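You operate a simulated robot arm through the tools that you are given. There is no shell and no other tool.

You are at the controls of a simulated robot arm. One attempt, no reset.

JOB
Clear the imbalance, set the two tubes facing each other and restart.
Fine: STOP puts the lamp out; latch the lid again.

It is judged by the outcome, as a careful person would: the job done as asked, and still so three seconds after it is handed in. It fails if anything else is knocked over, pushed out of place, dropped, spilled or broken. Lids that push on must go on centred and level and be pressed home; caps that screw on are set level and turned clockwise until they are tight.

ROBOT AND FRAMES
A 7-joint arm with a two-finger parallel gripper, fixed in place. Base frame: the origin is on the floor under the middle of its stand, x ahead of it, y to its left, z up. Units: mm, degrees, N and s.
It reaches about 1247 mm from its shoulder. Its first joint turns from -132.0 to 132.0 degrees. Payload 3.91 kg.
Tool frame: the origin (TCP) lies between the finger pads and is the grasp point; the fingertips stand 30 mm ahead of it; z points along the fingers, y is the line along which they close. Largest opening 110 mm; finger width 20, thickness 10; the body of the gripper, 48 by 112 mm, starts 55 mm behind the TCP.
Orientation is that of the tool frame in the base frame, as [roll, pitch, yaw] about the fixed x, y, z axes, in that order (R = Rz(yaw) Ry(pitch) Rx(roll)). With the fingers straight down and closing along the base's y, the tool's x points along the base's -x, its y along +y and its z along -z.

CONTROLS
- The arm moves only by the tool jog_arm. Its argument "rows" is a list of rows, each an object of numbers (a shift or turn left out is 0, a gripper value left out holds the last): "x", "y", "z": the shift along the tool's x, y, z in mm; "wx", "wy", "wz": the turn, a rotation vector about the tool's x, y, z in degrees; "claw": the opening in per cent of the stroke, from 0 (shut) to 100 (fully open). In form: [{"x": .., "y": .., "z": .., "wx": .., "wy": .., "wz": .., "claw": ..}, ...]. A call has 1 to 20 rows; each row is the pose to reach, as a shift and turn from the pose commanded when the call began, along the tool's axes at that moment. Rows are played at 5 a second. More than 50 mm and 8.6 degrees between two rows, or a gripper value outside its range, and nothing of the call is played. Where a pose cannot be reached the arm comes as near as it can. A force on the tool above 90 N (or 10 N above the force at the start of the call, whichever is more), or a blocked arm, ends the call early, and 0.2 s more pass. The fingers move at their own pace (about 108 mm/s each) and stop on an object; they squeeze with about 31 N. The grip force told is the motor's: it shows also when the fingers shut on nothing. Time passes only in rows, and 0.2 s behind the last, so rows that repeat a pose let the fingers close. It gives the time, the measured TCP pose, the force on the tool (base axes), the opening and the grip force at its end, in the units of the frame above (readings bear some noise), with the torque about the TCP (base axes, N m) and any sound that the robot's microphone picked up.
- Cameras (640 x 400 px; columns grow to the right, rows downward): "scene" is fixed at [46.9, 499.6, 1667.6]; the picture's right is [0.01, -1.00, 0.00], its down [-0.86, -0.01, -0.51] and it looks along [0.51, 0.01, -0.86] (base axes); focal length 214 px, centre (320, 200). "wrist" rides on the gripper at [72, 17, -103] in the tool frame; the picture's right is [-0.23, 0.97, 0.00], its down [-0.76, -0.18, -0.62] and it looks along [-0.61, -0.14, 0.78] (tool axes); focal length 222 px, centre (320, 200). There is no depth. A picture from a camera that has moved, and an enlarged one, comes with that camera's place and axes in the base frame and with its lens.
- camera(camera): a new picture of that camera. No time passes.
- inspect(camera, box): a new picture of the part [left, top, right, bottom] of that camera's present view, enlarged. No time passes.
- sign_off(): hands the job in; it is judged then, once.

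Places have to be worked out from the pictures, the camera data and where the tool is seen. Open the gripper and draw the arm clear of the work before you hand the job in, unless the task says otherwise.

The tools are called after "Request:" as a command line: name --argument value ..., lists and objects as JSON in quotes. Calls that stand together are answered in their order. jog_arm: Moves the arm, as the interface text tells. Its arguments: {"type":"object","properties":{"rows":{"type":"array","items":{"type":"object","properties":{"x":{"type":"number"},"y":{"type":"number"},"z":{"type":"number"},"wx":{"type":"number"},"wy":{"type":"number"},"wz":{"type":"number"},"claw":{"type":"number"}}}}},"required":["rows"]} The other tools are called the same way: camera (camera) takes a picture; inspect (camera, box) takes an enlarged picture of a part of a camera's view; sign_off () hands the job in.

At the start:

```text
time: 0.0
tool_pos: [288.2, 466.7, 1545.3]
orientation: [180.0, 0.0, -180.0]
wrist_force: [-0.5, 1.0, 0.3]
torque: [-0.03, -0.02, 0.04]
grip_width: 110.2
finger_force: 0.1
```

scene: 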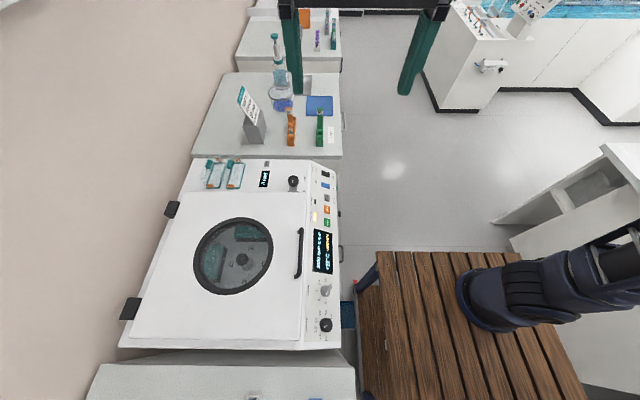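
wrist: 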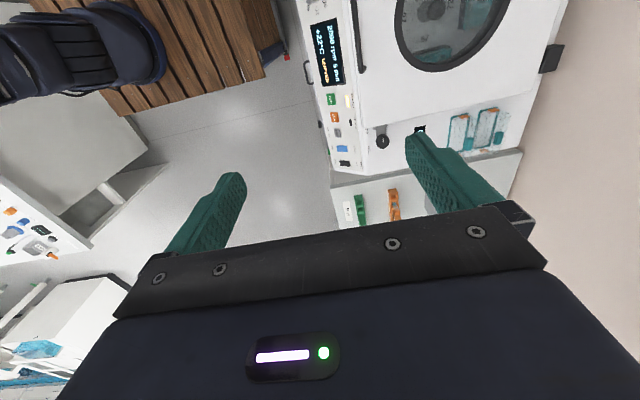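

I'll begin by looking closely at the centrifuge, its panel and what lies around it, before moving anything.

Request:
inspect --camera "scene" --box '[290, 150, 370, 350]'

Request:
inspect --camera "scene" --box '[180, 200, 340, 300]'

Request:
inspect --camera "scene" --box '[180, 60, 350, 200]'

Request:
inspect --camera "wrist" --box '[300, 0, 580, 180]'

Request:
inspect --camera "scene" --box '[300, 225, 345, 285]'

Request:
inspect --camera "scene" --box '[180, 0, 360, 110]'

```text
2.00 times, centred on (330, 250) of scene
camera zoom: at [46.9, 499.6, 1667.6], right [0.01, -1.0, 0.0], down [-0.86, -0.01, -0.51], along [0.51, 0.01, -0.86], focal length 429 px, centre (300, 100)
```

zoom: 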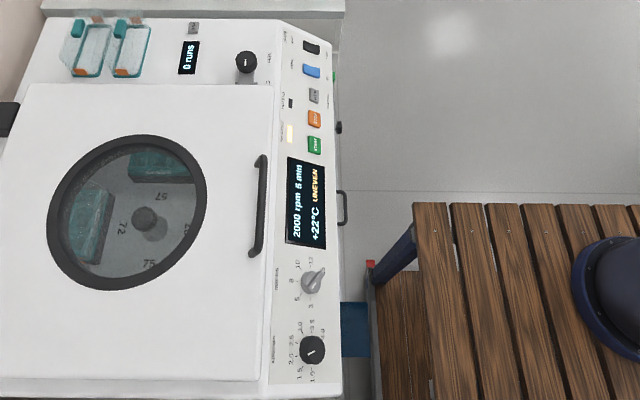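

```text
4.00 times, centred on (260, 250) of scene
camera zoom: at [46.9, 499.6, 1667.6], right [0.01, -1.0, 0.0], down [-0.86, -0.01, -0.51], along [0.51, 0.01, -0.86], focal length 858 px, centre (560, 0)
```

zoom: 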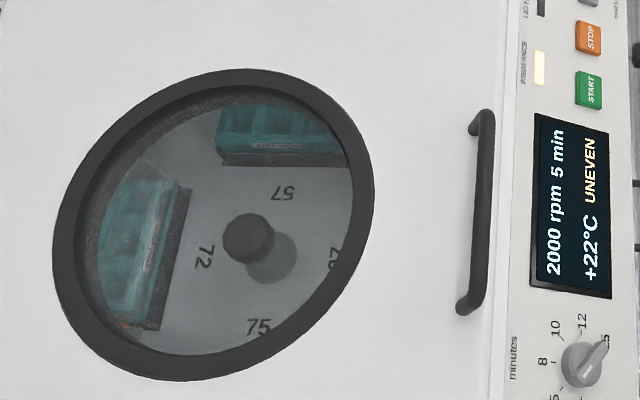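

```text
2.86 times, centred on (265, 130) of scene
camera zoom: at [46.9, 499.6, 1667.6], right [0.01, -1.0, 0.0], down [-0.86, -0.01, -0.51], along [0.51, 0.01, -0.86], focal length 613 px, centre (477, 400)
```

zoom: 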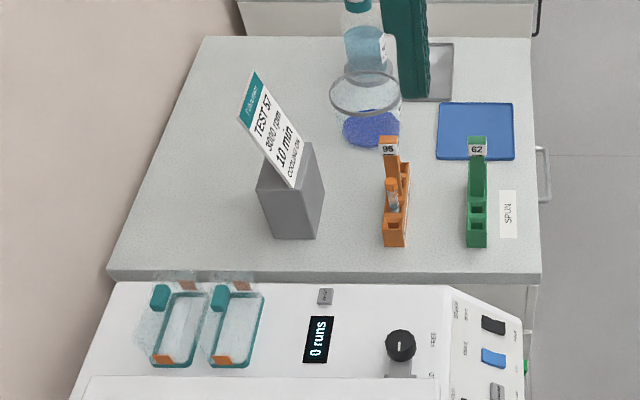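

```text
2.22 times, centred on (440, 90) of wrist
camera zoom: at [217.2, 484.3, 1649.5], right [0.23, 0.97, 0.0], down [0.76, -0.18, 0.62], along [0.61, -0.14, -0.78], focal length 494 px, centre (53, 444)
```

zoom: 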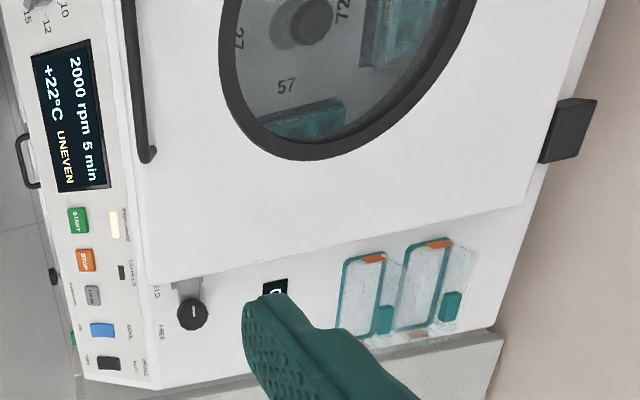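

```text
6.67 times, centred on (322, 255) of scene
camera zoom: at [46.9, 499.6, 1667.6], right [0.01, -1.0, 0.0], down [-0.86, -0.01, -0.51], along [0.51, 0.01, -0.86], focal length 1430 px, centre (303, -167)
```

zoom: 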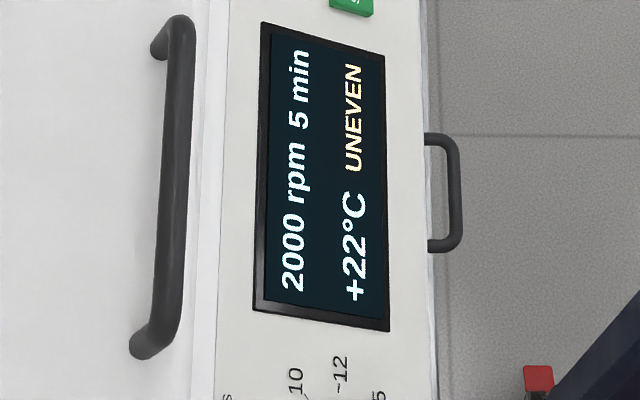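

```text
3.56 times, centred on (270, 55) of scene
camera zoom: at [46.9, 499.6, 1667.6], right [0.01, -1.0, 0.0], down [-0.86, -0.01, -0.51], along [0.51, 0.01, -0.86], focal length 763 px, centre (498, 716)
```

zoom: 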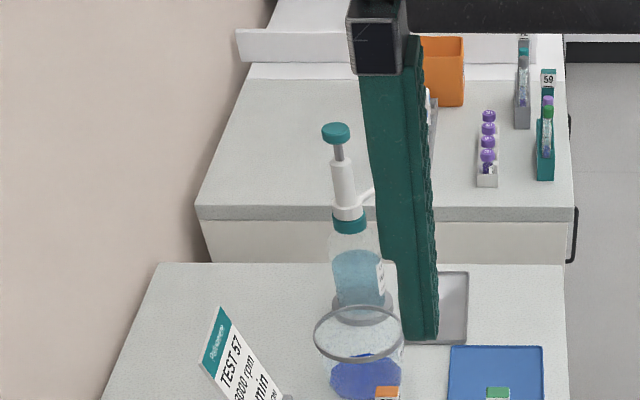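

The display reads 2000 rpm 5 min, UNEVEN, with an amber lamp lit. I'll zoom further into the panel labels, the latch knob, the rotor window, the racks and the card.

Request:
inspect --camera "scene" --box '[300, 160, 345, 230]'

Request:
inspect --camera "scene" --box '[300, 270, 345, 350]'

Request:
inspect --camera "scene" --box '[250, 155, 310, 200]'

Request:
inspect --camera "scene" --box '[190, 150, 260, 195]'

Request:
inspect --camera "scene" --box '[190, 215, 280, 295]'

Request:
inspect --camera "scene" --box '[230, 80, 345, 155]'

Request:
inspect --camera "scene" --box '[260, 0, 350, 60]'

Request:
inspect --camera "wrist" --box '[310, 80, 400, 170]'

Request:
inspect --camera "wrist" --box '[380, 0, 520, 80]'

```text
5.71 times, centred on (322, 195) of scene
camera zoom: at [46.9, 499.6, 1667.6], right [0.01, -1.0, 0.0], down [-0.86, -0.01, -0.51], along [0.51, 0.01, -0.86], focal length 1226 px, centre (306, 229)
```

zoom: 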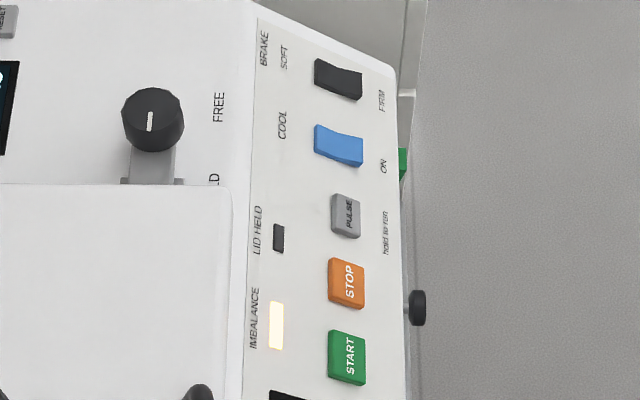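

```text
5.00 times, centred on (322, 310) of scene
camera zoom: at [46.9, 499.6, 1667.6], right [0.01, -1.0, 0.0], down [-0.86, -0.01, -0.51], along [0.51, 0.01, -0.86], focal length 1072 px, centre (308, -350)
```

zoom: 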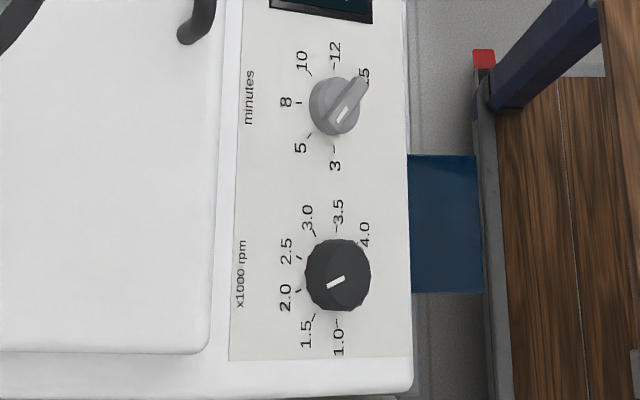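

```text
8.89 times, centred on (280, 178) of scene
camera zoom: at [46.9, 499.6, 1667.6], right [0.01, -1.0, 0.0], down [-0.86, -0.01, -0.51], along [0.51, 0.01, -0.86], focal length 1906 px, centre (676, 400)
```

zoom: 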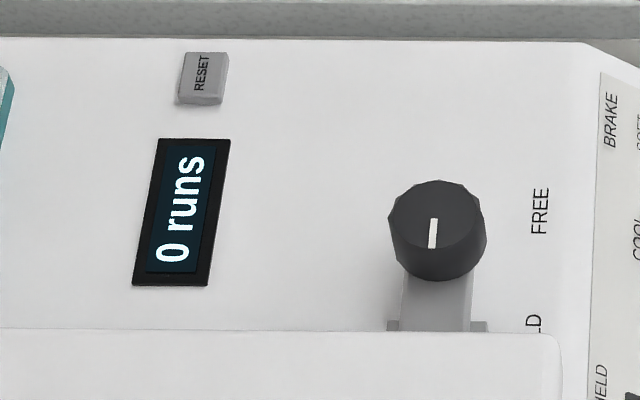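

```text
8.89 times, centred on (225, 172) of scene
camera zoom: at [46.9, 499.6, 1667.6], right [0.01, -1.0, 0.0], down [-0.86, -0.01, -0.51], along [0.51, 0.01, -0.86], focal length 1906 px, centre (1164, 444)
```

zoom: 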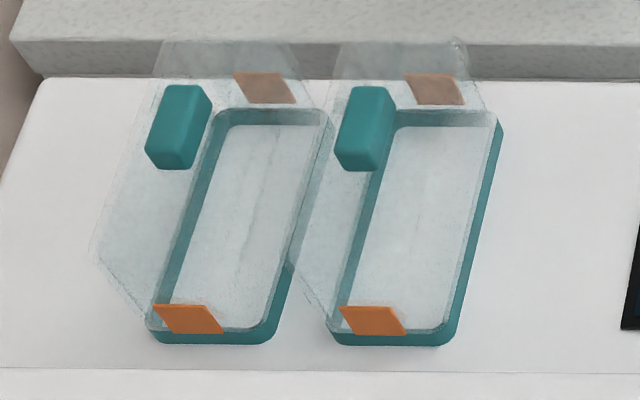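

```text
5.00 times, centred on (235, 255) of scene
camera zoom: at [46.9, 499.6, 1667.6], right [0.01, -1.0, 0.0], down [-0.86, -0.01, -0.51], along [0.51, 0.01, -0.86], focal length 1072 px, centre (745, -75)
```

zoom: 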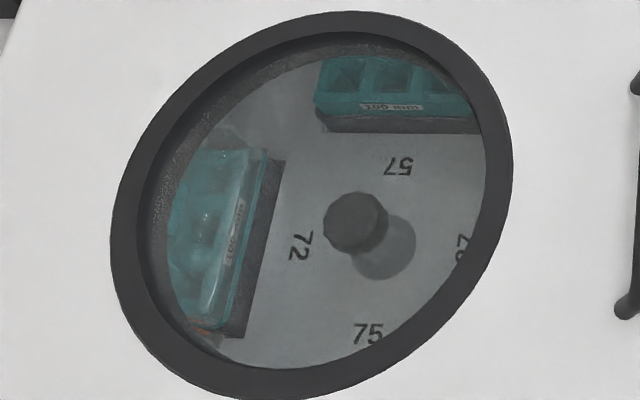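

```text
5.33 times, centred on (288, 118) of scene
camera zoom: at [46.9, 499.6, 1667.6], right [0.01, -1.0, 0.0], down [-0.86, -0.01, -0.51], along [0.51, 0.01, -0.86], focal length 1144 px, centre (493, 640)
```

zoom: 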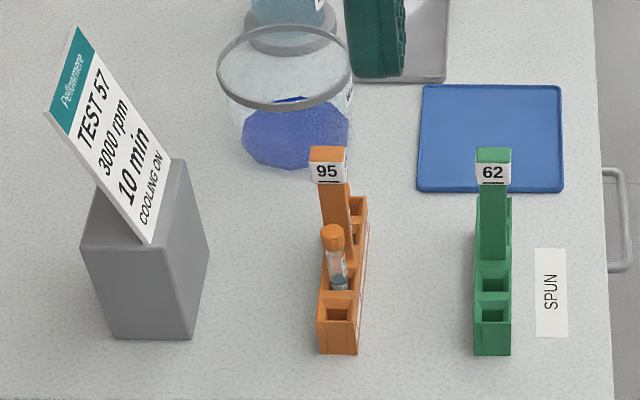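

```text
6.67 times, centred on (305, 30) of scene
camera zoom: at [46.9, 499.6, 1667.6], right [0.01, -1.0, 0.0], down [-0.86, -0.01, -0.51], along [0.51, 0.01, -0.86], focal length 1430 px, centre (420, 1333)
```

zoom: 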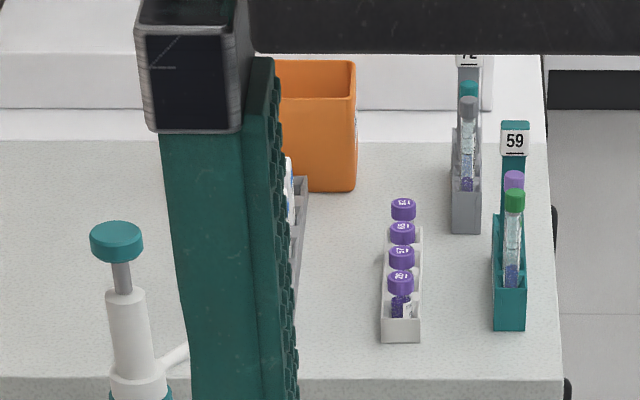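

```text
4.44 times, centred on (355, 125) of wrist
camera zoom: at [217.2, 484.3, 1649.5], right [0.23, 0.97, 0.0], down [0.76, -0.18, 0.62], along [0.61, -0.14, -0.78], focal length 987 px, centre (164, 533)
```

zoom: 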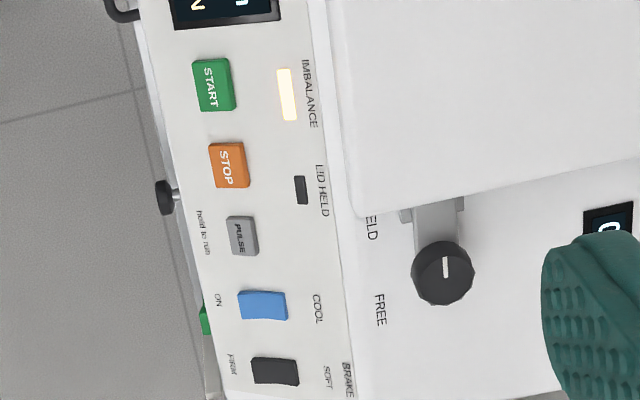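

```text
4.57 times, centred on (450, 40) of wrist
camera zoom: at [217.2, 484.3, 1649.5], right [0.23, 0.97, 0.0], down [0.76, -0.18, 0.62], along [0.61, -0.14, -0.78], focal length 1015 px, centre (-274, 931)
```

zoom: 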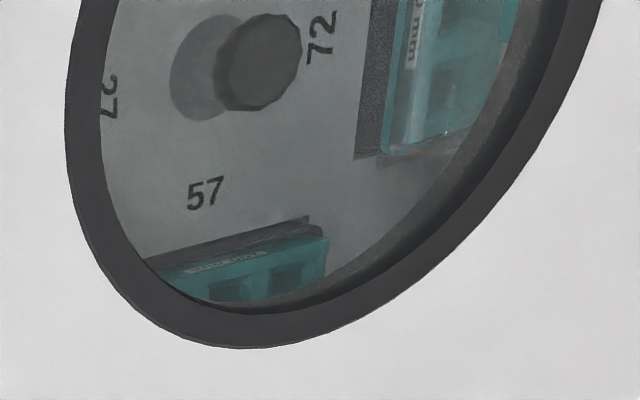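

The panel and labels are clear: the imbalance lamp is lit, STOP and START are on the sloped front, and there is a slide latch marked HELD/FREE. I triangulate the knob at about (545, 613, 985) and START at about (430, 477, 835). I'll lower the wrist camera over the machine for a closer look, staying well above it.

Request:
jog_arm --rows '[{"x": 8, "y": 17, "z": 43}, {"x": 16, "y": 34, "z": 87}, {"x": 24, "y": 51, "z": 130}, {"x": 33, "y": 68, "z": 174}, {"x": 41, "y": 85, "z": 217}, {"x": 50, "y": 102, "z": 260}, {"x": 58, "y": 119, "z": 304}, {"x": 66, "y": 136, "z": 348}]'

Request:
camera --camera "wrist"

Request:
camera --camera "scene"

```text
time: 1.8
tool_pos: [223.5, 602.8, 1194.4]
orientation: [179.9, 0.0, -180.0]
wrist_force: [0.2, -0.8, 0.2]
torque: [0.05, 0.03, 0.0]
grip_width: 110.0
finger_force: 0.2
```

```text
taken
camera wrist: at [153.4, 620.0, 1299.9], right [0.23, 0.97, 0.0], down [0.76, -0.18, 0.62], along [0.61, -0.14, -0.78], focal length 222 px, centre (320, 200)
```

wrist: 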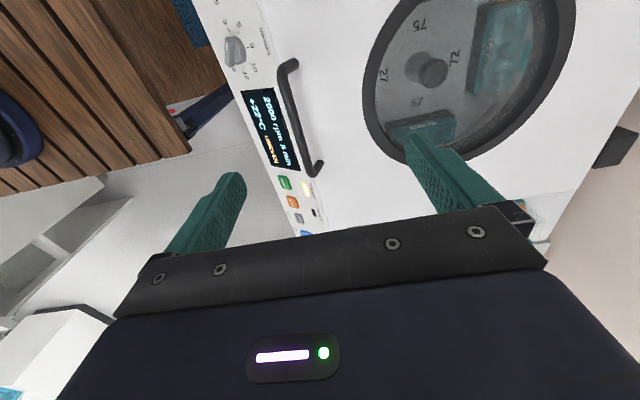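

```text
taken
```

scene: 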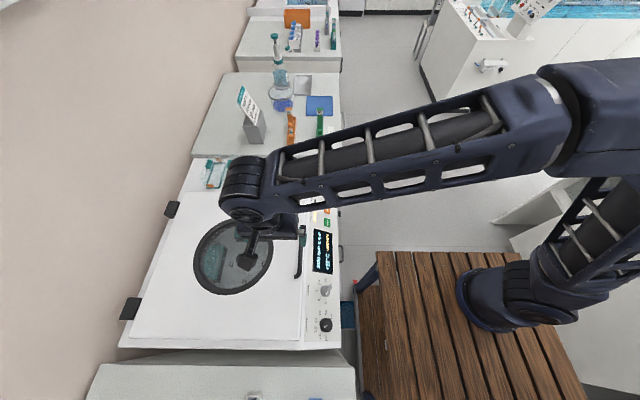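

The arm stands over the lid at a safe height. I'll zoom through the window to see the buckets and tubes.

Request:
inspect --camera "wrist" --box '[360, 0, 580, 160]'

Request:
inspect --camera "wrist" --box '[230, 50, 340, 240]'

Request:
inspect --camera "scene" --box '[250, 5, 345, 70]'

```text
2.50 times, centred on (470, 80) of wrist
camera zoom: at [153.4, 620.0, 1299.9], right [0.23, 0.97, 0.0], down [0.76, -0.18, 0.62], along [0.61, -0.14, -0.78], focal length 555 px, centre (-55, 500)
```

zoom: 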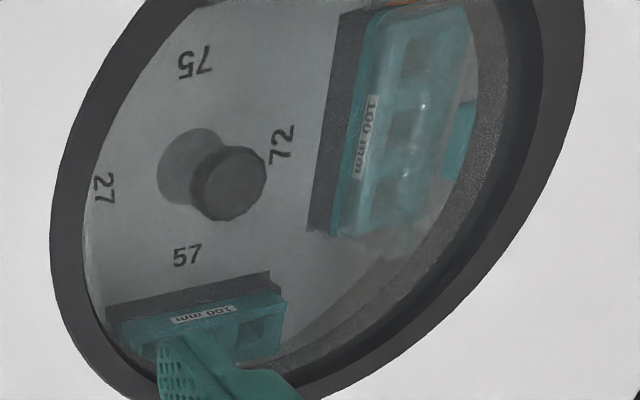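

```text
2.11 times, centred on (285, 145) of wrist
camera zoom: at [153.4, 620.0, 1299.9], right [0.23, 0.97, 0.0], down [0.76, -0.18, 0.62], along [0.61, -0.14, -0.78], focal length 468 px, centre (394, 316)
```

zoom: 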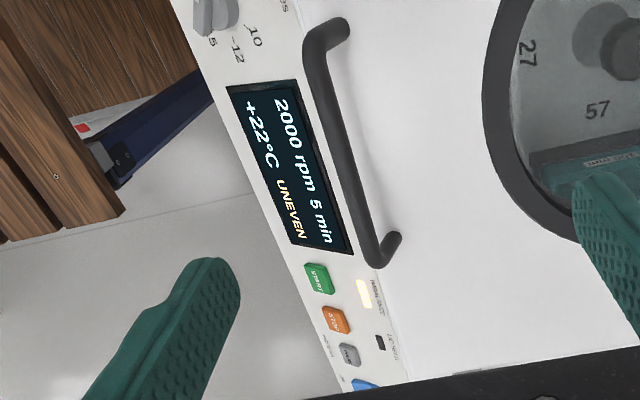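

```text
6.15 times, centred on (298, 38) of scene
camera zoom: at [46.9, 499.6, 1667.6], right [0.01, -1.0, 0.0], down [-0.86, -0.01, -0.51], along [0.51, 0.01, -0.86], focal length 1320 px, centre (458, 1200)
```

zoom: 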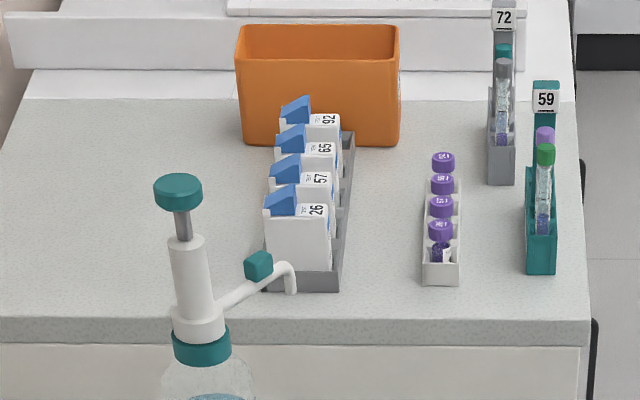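

I get STOP at about (469, 479, 883) and START at about (411, 479, 880), on a front sloping roughly 35–40°. I'll shut the fingers, tilt the tool to the panel's normal and stand off above STOP.

Request:
jog_arm --rows '[{"x": -30, "y": -22, "z": 18, "wx": -4.5, "claw": 0}, {"x": -61, "y": -44, "z": 36, "wx": -9}, {"x": -92, "y": -66, "z": 54, "wx": -13.5}, {"x": -123, "y": -88, "z": 72, "wx": -18}, {"x": -153, "y": -110, "z": 90, "wx": -22.5}, {"x": -184, "y": -132, "z": 108, "wx": -27}, {"x": -215, "y": -154, "z": 126, "wx": -31.5}, {"x": -245, "y": -177, "z": 144, "wx": -36}]'

Request:
camera --camera "wrist"

Request:
camera --camera "scene"

```text
time: 3.6
tool_pos: [467.6, 425.5, 1055.6]
orientation: [144.0, 0.0, 179.9]
wrist_force: [-1.1, 1.5, 0.1]
torque: [-0.04, -0.04, -0.02]
grip_width: 0.1
finger_force: 30.8
```

```text
taken
camera wrist: at [396.4, 378.5, 1150.4], right [0.23, 0.79, 0.57], down [0.76, -0.51, 0.4], along [0.61, 0.34, -0.71], focal length 222 px, centre (320, 200)
```

wrist: 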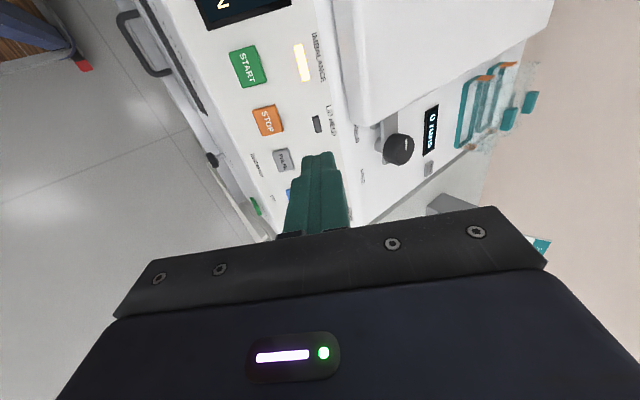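

```text
taken
```

scene: 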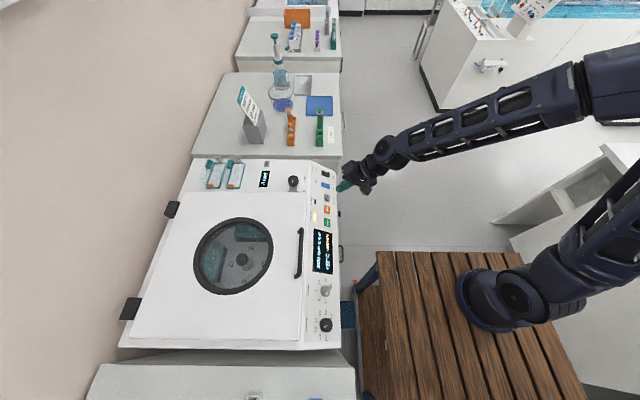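

From this better baseline STOP comes out at about (480, 479, 861), START at (417, 478, 865), and the latch knob at (564, 619, 957). I'll move to put the closed fingertips 40 mm off STOP along the panel normal, then check.

Request:
jog_arm --rows '[{"x": -4, "y": -24, "z": 40}, {"x": -8, "y": -48, "z": 80}, {"x": -12, "y": -71, "z": 118}, {"x": -12, "y": -71, "z": 118}]'

Request:
camera --camera "wrist"

Request:
inspect --camera "scene" --box '[290, 160, 370, 240]'

```text
time: 4.6
tool_pos: [479.2, 438.0, 916.2]
orientation: [144.0, -0.1, -180.0]
wrist_force: [0.8, 0.8, 0.5]
torque: [0.01, 0.01, -0.01]
grip_width: 0.1
finger_force: 31.1
```

```text
taken
camera wrist: at [408.3, 391.3, 1011.2], right [0.23, 0.79, 0.57], down [0.76, -0.51, 0.4], along [0.61, 0.34, -0.72], focal length 222 px, centre (320, 200)
```

wrist: 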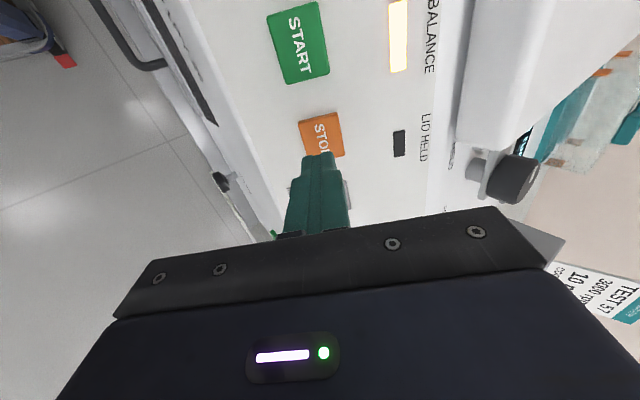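

```text
5.00 times, centred on (330, 200) of scene
camera zoom: at [46.9, 499.6, 1667.6], right [0.01, -1.0, 0.0], down [-0.86, -0.01, -0.51], along [0.51, 0.01, -0.86], focal length 1072 px, centre (270, 200)
```

zoom: 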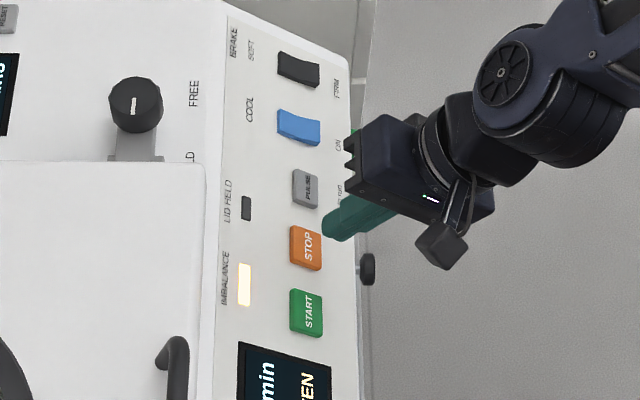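

The fingertips are about 34 mm off STOP and nearly centred. I'll correct by a few mm and press in slowly along the normal, watching force and sound.

Request:
jog_arm --rows '[{"x": 3, "y": 4, "z": 12}, {"x": 3, "y": 4, "z": 24}, {"x": 3, "y": 4, "z": 30}, {"x": 3, "y": 4, "z": 33}, {"x": 3, "y": 4, "z": 35}]'

Request:
inspect --camera "scene" --box '[290, 160, 370, 240]'

Request:
camera --camera "wrist"

```text
time: 5.8
tool_pos: [478.0, 461.9, 891.0]
orientation: [144.0, 0.1, 179.9]
wrist_force: [3.8, -27.2, 43.3]
torque: [-0.13, 0.03, 0.02]
grip_width: 0.2
finger_force: 31.1
heard: click
```

```text
5.00 times, centred on (330, 200) of scene
camera zoom: at [46.9, 499.6, 1667.6], right [0.01, -1.0, 0.0], down [-0.86, -0.01, -0.51], along [0.51, 0.01, -0.86], focal length 1072 px, centre (270, 200)
```

zoom: 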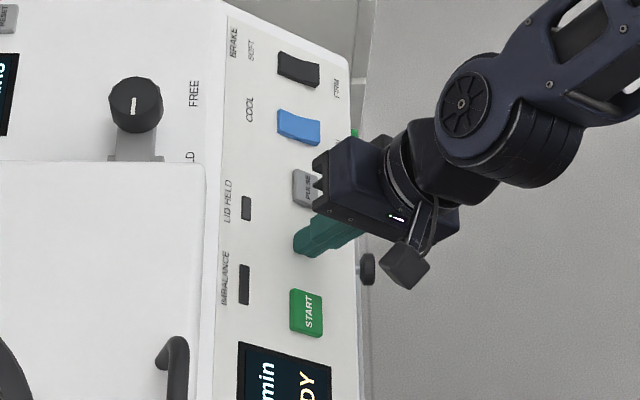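

```text
taken
camera wrist: at [405.9, 414.1, 985.6], right [0.23, 0.79, 0.57], down [0.76, -0.51, 0.4], along [0.61, 0.35, -0.71], focal length 222 px, centre (320, 200)
```

wrist: 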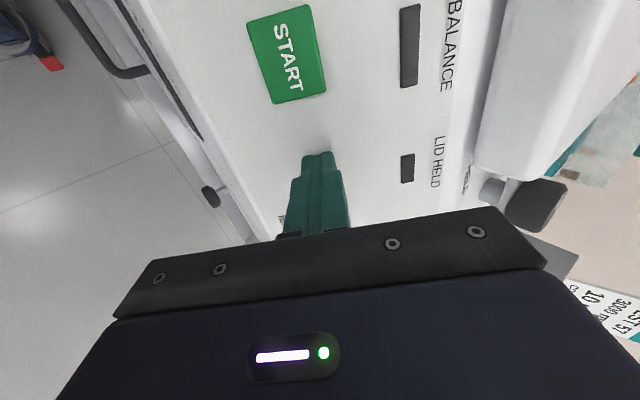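

STOP clicked, the imbalance lamp is out and the display now says READY. I'll back off along the normal and swing upright to look at the slide latch from close by.

Request:
jog_arm --rows '[{"z": -50}, {"z": -100}, {"x": 5, "y": 39, "z": -95, "wx": 5.1}, {"x": 10, "y": 78, "z": -90, "wx": 10.2}, {"x": 16, "y": 118, "z": -84, "wx": 15.4}, {"x": 21, "y": 157, "z": -79, "wx": 20.5}, {"x": 26, "y": 196, "z": -74, "wx": 25.7}, {"x": 32, "y": 236, "z": -69, "wx": 30.8}, {"x": 37, "y": 275, "z": -63, "wx": 36}]'

Request:
camera --camera "wrist"

Request:
inspect --camera "wrist" --box '[260, 80, 380, 170]'

```text
time: 7.8
tool_pos: [439.6, 648.5, 1103.3]
orientation: [180.0, 0.1, 180.0]
wrist_force: [0.2, -0.3, 0.9]
torque: [0.07, 0.04, 0.04]
grip_width: 0.1
finger_force: 31.6
```

```text
taken
camera wrist: at [368.8, 666.9, 1207.1], right [0.23, 0.97, 0.0], down [0.76, -0.18, 0.62], along [0.61, -0.14, -0.78], focal length 222 px, centre (320, 200)
```

wrist: 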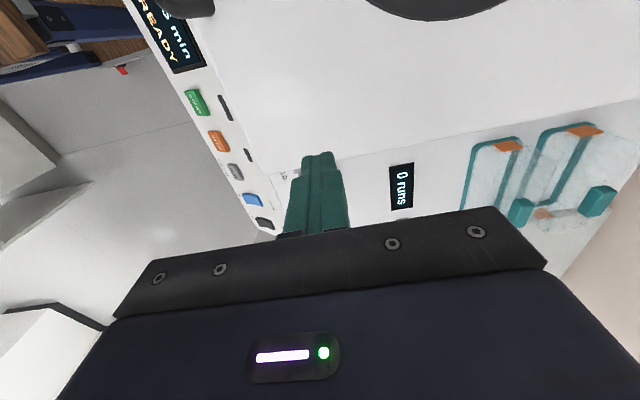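

```text
4.44 times, centred on (320, 125) of wrist
camera zoom: at [368.8, 666.9, 1207.1], right [0.23, 0.97, 0.0], down [0.76, -0.18, 0.62], along [0.61, -0.14, -0.78], focal length 987 px, centre (320, 533)
```

zoom: 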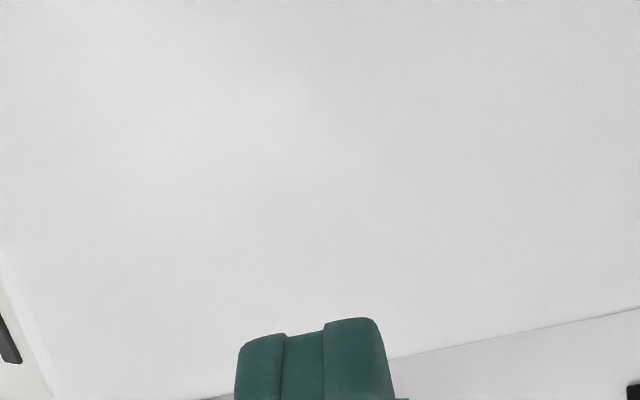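

The fingers hide the knob from here; I'll shift sideways and back so the latch shows beside them.

Request:
jog_arm --rows '[{"x": 10, "y": 40, "z": 10}, {"x": 20, "y": 80, "z": 20}]'

Request:
inspect --camera "wrist" --box '[160, 100, 300, 230]'

Request:
inspect --camera "scene" --box '[180, 140, 350, 250]'

```text
time: 8.4
tool_pos: [418.8, 728.5, 1083.6]
orientation: [180.0, 0.0, -180.0]
wrist_force: [1.3, 0.2, 1.1]
torque: [0.01, 0.07, 0.02]
grip_width: 0.0
finger_force: 31.1
```

```text
3.08 times, centred on (230, 165) of wrist
camera zoom: at [347.3, 745.3, 1187.7], right [0.23, 0.97, 0.0], down [0.76, -0.18, 0.62], along [0.61, -0.14, -0.78], focal length 684 px, centre (597, 308)
```

zoom: 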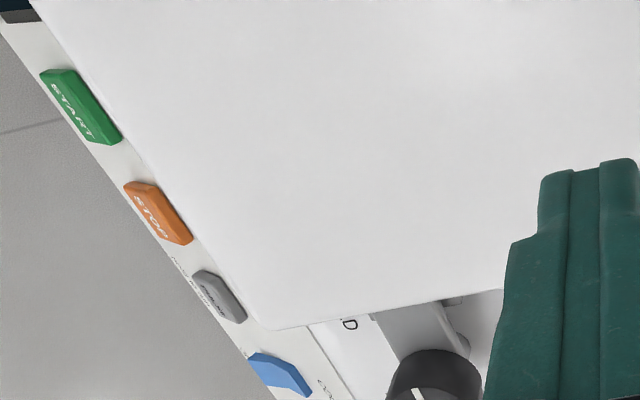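

```text
3.64 times, centred on (265, 195) of scene
camera zoom: at [46.9, 499.6, 1667.6], right [0.01, -1.0, 0.0], down [-0.86, -0.01, -0.51], along [0.51, 0.01, -0.86], focal length 780 px, centre (520, 218)
```

zoom: 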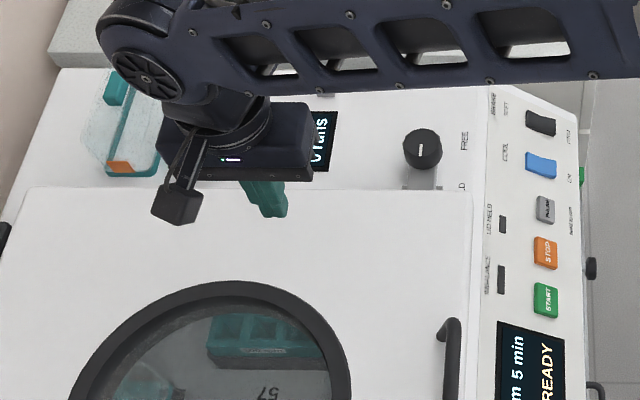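

I'll pull back higher and further left for an unobstructed view of the knob and its slot.

Request:
jog_arm --rows '[{"x": 16, "y": 20, "z": -34}, {"x": 32, "y": 40, "z": -68}, {"x": 47, "y": 60, "z": -102}]'

Request:
camera --camera "wrist"

Request:
inspect --camera "wrist" --box '[200, 150, 300, 240]'

Request:
inspect --camera "scene" --box '[270, 150, 320, 200]'

```text
time: 9.2
tool_pos: [371.7, 785.3, 1185.7]
orientation: [-180.0, 0.0, 179.9]
wrist_force: [-0.8, -0.5, -0.5]
torque: [0.01, 0.0, -0.02]
grip_width: 0.0
finger_force: 30.9
```

```text
taken
camera wrist: at [300.7, 802.4, 1290.4], right [0.23, 0.97, 0.0], down [0.76, -0.18, 0.62], along [0.61, -0.14, -0.78], focal length 222 px, centre (320, 200)
```

wrist: 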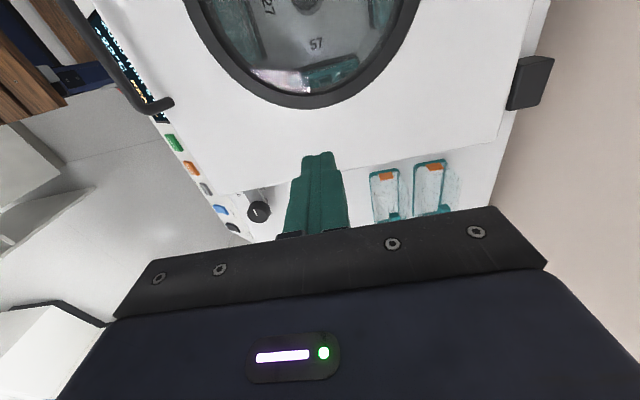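

```text
4.44 times, centred on (250, 195) of wrist
camera zoom: at [300.7, 802.4, 1290.4], right [0.23, 0.97, 0.0], down [0.76, -0.18, 0.62], along [0.61, -0.14, -0.78], focal length 987 px, centre (631, 222)
```

zoom: 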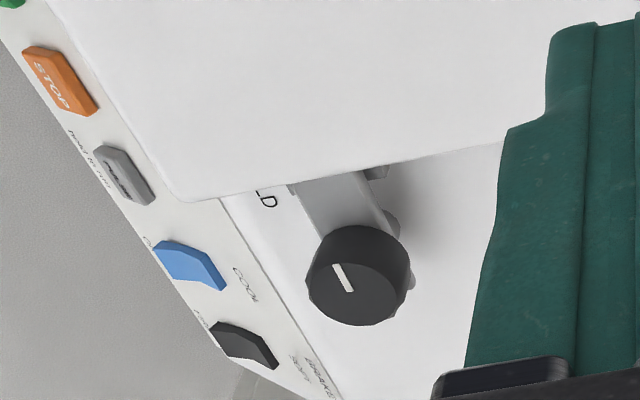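

```text
8.00 times, centred on (295, 175) of scene
camera zoom: at [46.9, 499.6, 1667.6], right [0.01, -1.0, 0.0], down [-0.86, -0.01, -0.51], along [0.51, 0.01, -0.86], focal length 1716 px, centre (520, 400)
```

zoom: 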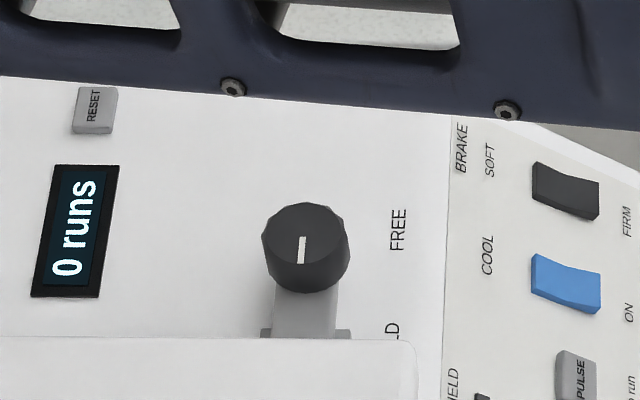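

The knob sits about halfway between the FREE and HELD labels by my estimate (x≈558), so I can't yet tell the latch state. I'll take a low look from the front side, tool tilted again, to see the bolt and the lid edge.

Request:
jog_arm --rows '[{"x": -7, "y": -35, "z": 21, "wx": -3.6}, {"x": -14, "y": -71, "z": 42, "wx": -7.2}, {"x": -20, "y": -106, "z": 62, "wx": -10.8}, {"x": -27, "y": -142, "z": 83, "wx": -14.4}, {"x": -34, "y": -177, "z": 104, "wx": -18}, {"x": -41, "y": -213, "z": 125, "wx": -21.6}, {"x": -48, "y": -248, "z": 146, "wx": -25.2}, {"x": -54, "y": -284, "z": 166, "wx": -28.8}, {"x": -61, "y": -320, "z": 187, "wx": -32.4}, {"x": -68, "y": -355, "z": 215, "wx": -36}]'

Request:
camera --camera "wrist"

Request:
inspect --camera "wrist" --box '[380, 120, 540, 220]'

```text
time: 11.4
tool_pos: [438.5, 432.5, 968.4]
orientation: [143.9, 0.0, -179.7]
wrist_force: [6.0, -4.3, 0.3]
torque: [0.26, 0.4, 0.27]
grip_width: 0.2
finger_force: 31.2
```

```text
taken
camera wrist: at [368.1, 385.9, 1063.2], right [0.22, 0.79, 0.57], down [0.76, -0.51, 0.4], along [0.61, 0.35, -0.72], focal length 222 px, centre (320, 200)
```

wrist: 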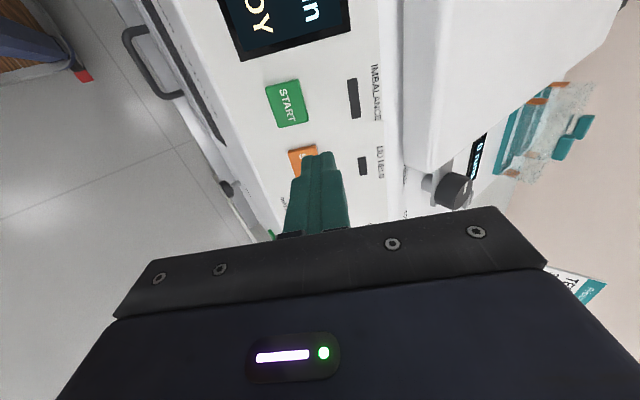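

```text
4.00 times, centred on (460, 170) of wrist
camera zoom: at [368.1, 385.9, 1063.2], right [0.22, 0.79, 0.57], down [0.76, -0.51, 0.4], along [0.61, 0.35, -0.72], focal length 888 px, centre (-240, 320)
```

zoom: 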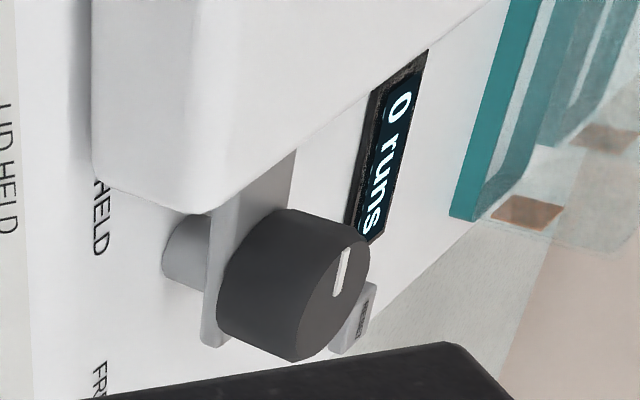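

Request:
inspect --camera "wrist" --box '[410, 150, 480, 210]'

Request:
inspect --camera "scene" --box '[275, 165, 310, 200]'

```text
6.67 times, centred on (445, 180) of wrist
camera zoom: at [368.1, 385.9, 1063.2], right [0.22, 0.79, 0.57], down [0.76, -0.51, 0.4], along [0.61, 0.35, -0.72], focal length 1481 px, centre (-513, 333)
```

zoom: 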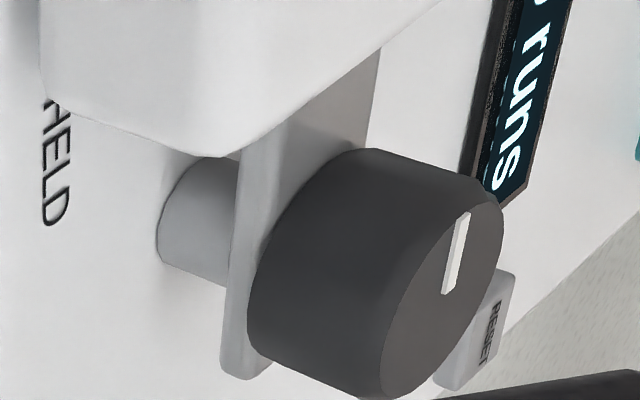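

```text
11.43 times, centred on (292, 182) of scene
camera zoom: at [46.9, 499.6, 1667.6], right [0.01, -1.0, 0.0], down [-0.86, -0.01, -0.51], along [0.51, 0.01, -0.86], focal length 2451 px, centre (634, 400)
```

zoom: 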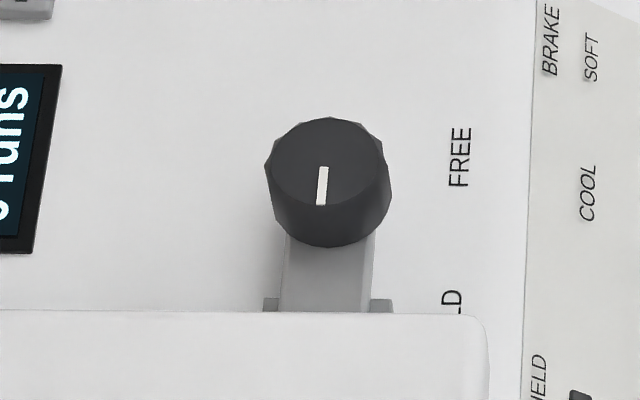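

The knob is mounted on a bar that runs toward the lid edge between two keeper pieces, so it reads as a slide bolt along x. I'll come upright above the knob with the fingers part open, ready to grip it across y.

Request:
jog_arm --rows '[{"x": -15, "y": 29, "z": -12, "wx": 4.5, "claw": 70}, {"x": -30, "y": 58, "z": -24, "wx": 9}, {"x": -45, "y": 87, "z": -30, "wx": 13.5}, {"x": -60, "y": 117, "z": -30, "wx": 18}, {"x": -75, "y": 146, "z": -25, "wx": 22.5}, {"x": -90, "y": 175, "z": -20, "wx": 27}, {"x": -105, "y": 204, "z": -12, "wx": 31.5}, {"x": -120, "y": 233, "z": -6, "wx": 36}]'

Request:
camera --camera "wrist"

Request:
camera --camera "scene"

```text
time: 13.2
tool_pos: [558.4, 617.0, 1112.5]
orientation: [-179.9, 0.0, 179.9]
wrist_force: [0.2, -0.3, 0.2]
torque: [0.0, -0.01, 0.0]
grip_width: 77.0
finger_force: 0.0
```

```text
taken
camera wrist: at [488.3, 634.7, 1215.2], right [0.23, 0.97, 0.0], down [0.76, -0.18, 0.62], along [0.61, -0.14, -0.78], focal length 222 px, centre (320, 200)
```

wrist: 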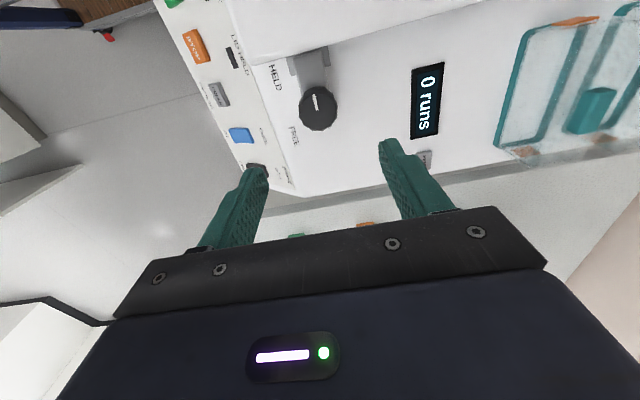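

```text
taken
```

scene: 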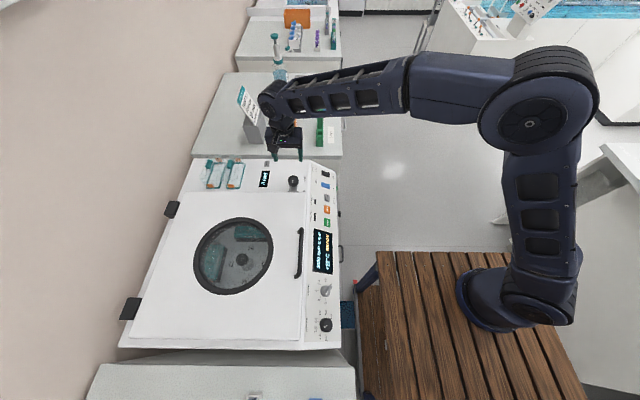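

Now there is a clear near-top view of knob and labels; I'll zoom into it before descending.

Request:
inspect --camera "wrist" --box '[250, 30, 370, 150]'

```text
3.33 times, centred on (310, 90) of wrist
camera zoom: at [488.3, 634.7, 1215.2], right [0.23, 0.97, 0.0], down [0.76, -0.18, 0.62], along [0.61, -0.14, -0.78], focal length 740 px, centre (353, 567)
```

zoom: 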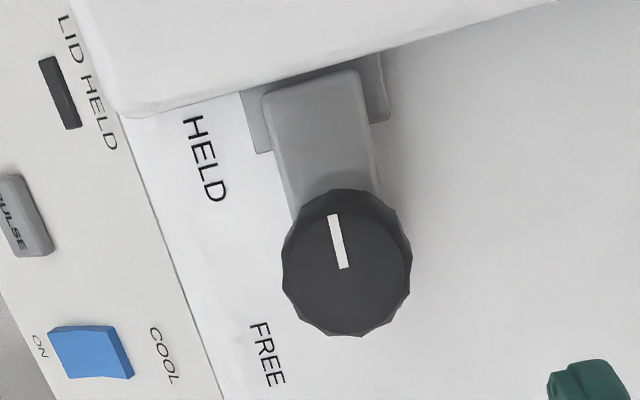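

The bar's rounded end lies over a tongue at the lid edge, so it looks latched, with the free direction toward +x. I'll lower the open fingers around the knob (about (560, 617), top z≈962) and close on it.

Request:
jog_arm --rows '[{"x": -1, "z": 45}, {"x": -2, "z": 90}, {"x": -2, "z": 120}, {"x": -2, "z": 135}, {"x": -2, "z": 144}, {"x": -2, "z": 144, "claw": 20}, {"x": -2, "z": 144, "claw": 20}, {"x": -2, "z": 144, "claw": 20}]'

Request:
camera --camera "wrist"

Request:
inspect --camera "scene" --box '[260, 150, 345, 210]'

```text
time: 15.0
tool_pos: [564.9, 615.8, 967.4]
orientation: [-180.0, -0.1, 179.9]
wrist_force: [-3.7, -32.0, -1.9]
torque: [-0.32, 0.02, 0.11]
grip_width: 43.8
finger_force: 44.9
```

```text
taken
camera wrist: at [492.5, 632.5, 1071.5], right [0.23, 0.97, 0.0], down [0.76, -0.18, 0.62], along [0.61, -0.14, -0.78], focal length 222 px, centre (320, 200)
```

wrist: 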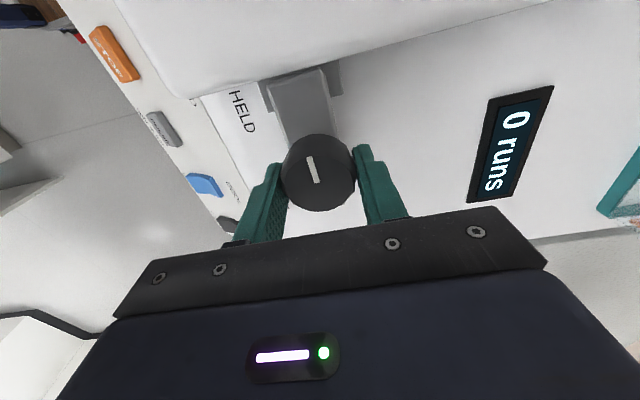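

```text
6.67 times, centred on (302, 180) of scene
camera zoom: at [46.9, 499.6, 1667.6], right [0.01, -1.0, 0.0], down [-0.86, -0.01, -0.51], along [0.51, 0.01, -0.86], focal length 1430 px, centre (437, 333)
```

zoom: 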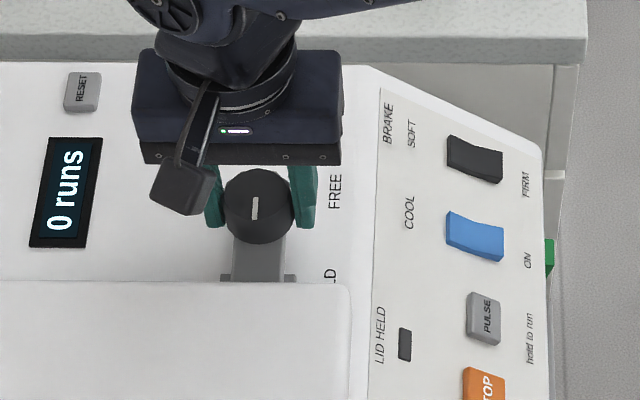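

The knob is gripped (43.8 mm across), a little off to -y. I'll ease the tool 2 mm that way and pull toward FREE (+x) in small steps, watching the force and the lamp.

Request:
jog_arm --rows '[{"x": -4, "y": -2}, {"x": -10, "y": -2}, {"x": -16, "y": -2}, {"x": -22, "y": -2}]'

Request:
inspect --camera "wrist" --box '[210, 50, 430, 220]'

Request:
inspect --camera "scene" --box '[260, 150, 345, 210]'

```text
time: 16.0
tool_pos: [585.3, 615.6, 967.2]
orientation: [-180.0, 0.1, 179.9]
wrist_force: [-16.8, -22.3, -3.8]
torque: [-0.49, -0.56, 0.54]
grip_width: 32.0
finger_force: 45.0
```

```text
2.35 times, centred on (320, 135) of wrist
camera zoom: at [514.2, 632.5, 1072.0], right [0.23, 0.97, 0.0], down [0.76, -0.18, 0.62], along [0.61, -0.14, -0.78], focal length 523 px, centre (320, 353)
```

zoom: 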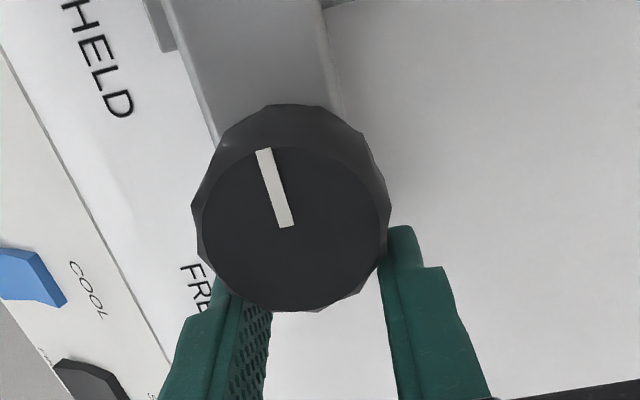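

```text
6.67 times, centred on (302, 180) of scene
camera zoom: at [46.9, 499.6, 1667.6], right [0.01, -1.0, 0.0], down [-0.86, -0.01, -0.51], along [0.51, 0.01, -0.86], focal length 1430 px, centre (437, 333)
```

zoom: 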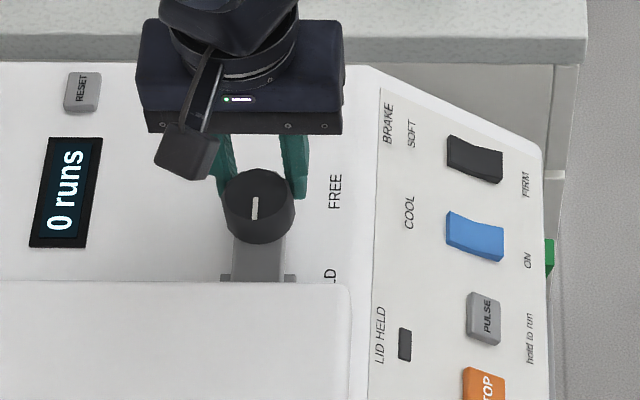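

The fingers slid off toward +x while the knob stayed put, so it does not slide that way by a light pull; the pivot-like post and labels placed symmetrically either side of the knob suggest a turn latch. I'll re-grip it centred and try a gentle twist.

Request:
jog_arm --rows '[{"claw": 65}, {"claw": 65}, {"x": 13, "y": 0.5}, {"x": 26, "y": 0.5}, {"x": 26, "y": 0.5, "claw": 20}, {"x": 26, "y": 0.5, "claw": 20}, {"x": 26, "y": 0.5, "claw": 20}]'

Request:
inspect --camera "wrist" --box '[210, 50, 430, 220]'

```text
time: 17.6
tool_pos: [559.9, 615.0, 968.4]
orientation: [180.0, 0.0, 179.8]
wrist_force: [-2.2, -19.0, 4.6]
torque: [-0.1, -0.06, -0.04]
grip_width: 43.8
finger_force: 44.9
```

```text
2.35 times, centred on (320, 135) of wrist
camera zoom: at [488.6, 632.3, 1072.4], right [0.23, 0.97, 0.0], down [0.76, -0.18, 0.62], along [0.61, -0.14, -0.78], focal length 523 px, centre (320, 353)
```

zoom: 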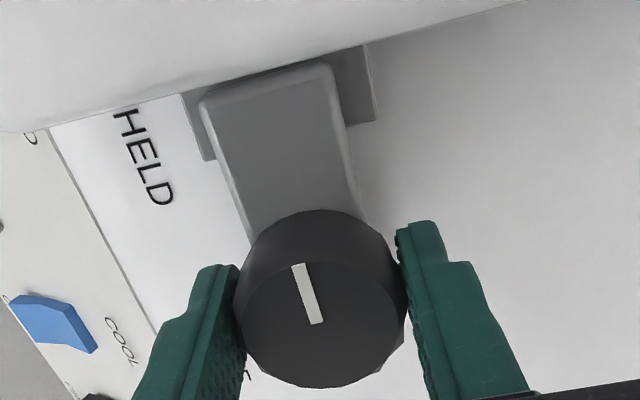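

Gripped squarely now. I'll twist 15° so the bar's end would swing toward the front (-y), and look.

Request:
jog_arm --rows '[{"y": -0.7, "wz": -5}, {"y": -0.7, "wz": -10}, {"y": -0.7, "wz": -15}]'

Request:
inspect --camera "wrist" --box '[210, 50, 430, 220]'

Request:
inspect --camera "scene" --box '[260, 150, 345, 210]'

```text
time: 18.4
tool_pos: [559.8, 614.6, 966.8]
orientation: [179.9, 0.1, -165.0]
wrist_force: [15.5, -4.5, 3.0]
torque: [-0.67, -0.12, -0.04]
grip_width: 43.5
finger_force: 45.3
```

```text
2.35 times, centred on (320, 135) of wrist
camera zoom: at [486.6, 612.4, 1072.3], right [-0.03, 1.0, 0.0], down [0.78, 0.02, 0.62], along [0.62, 0.02, -0.78], focal length 523 px, centre (320, 353)
```

zoom: 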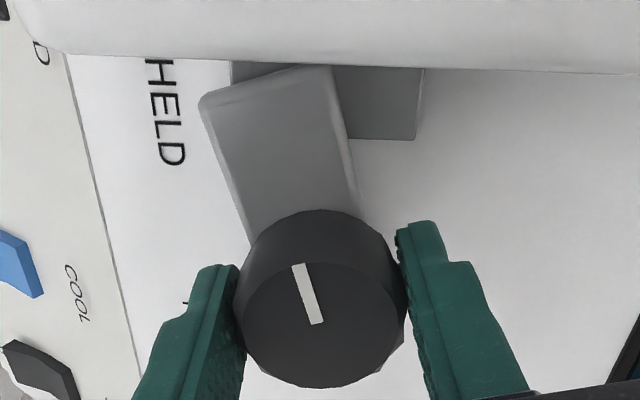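

```text
6.67 times, centred on (302, 180) of scene
camera zoom: at [46.9, 499.6, 1667.6], right [0.01, -1.0, 0.0], down [-0.86, -0.01, -0.51], along [0.51, 0.01, -0.86], focal length 1430 px, centre (437, 333)
```

zoom: 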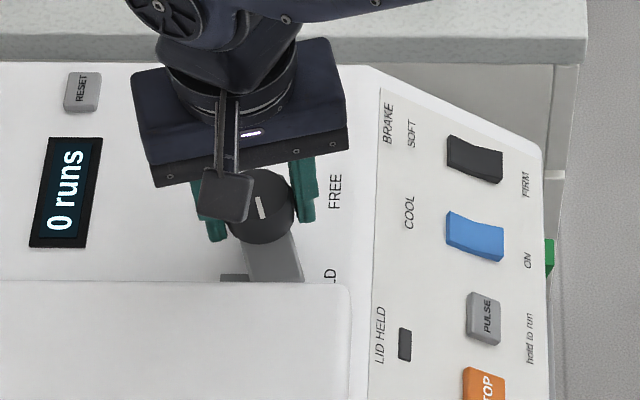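

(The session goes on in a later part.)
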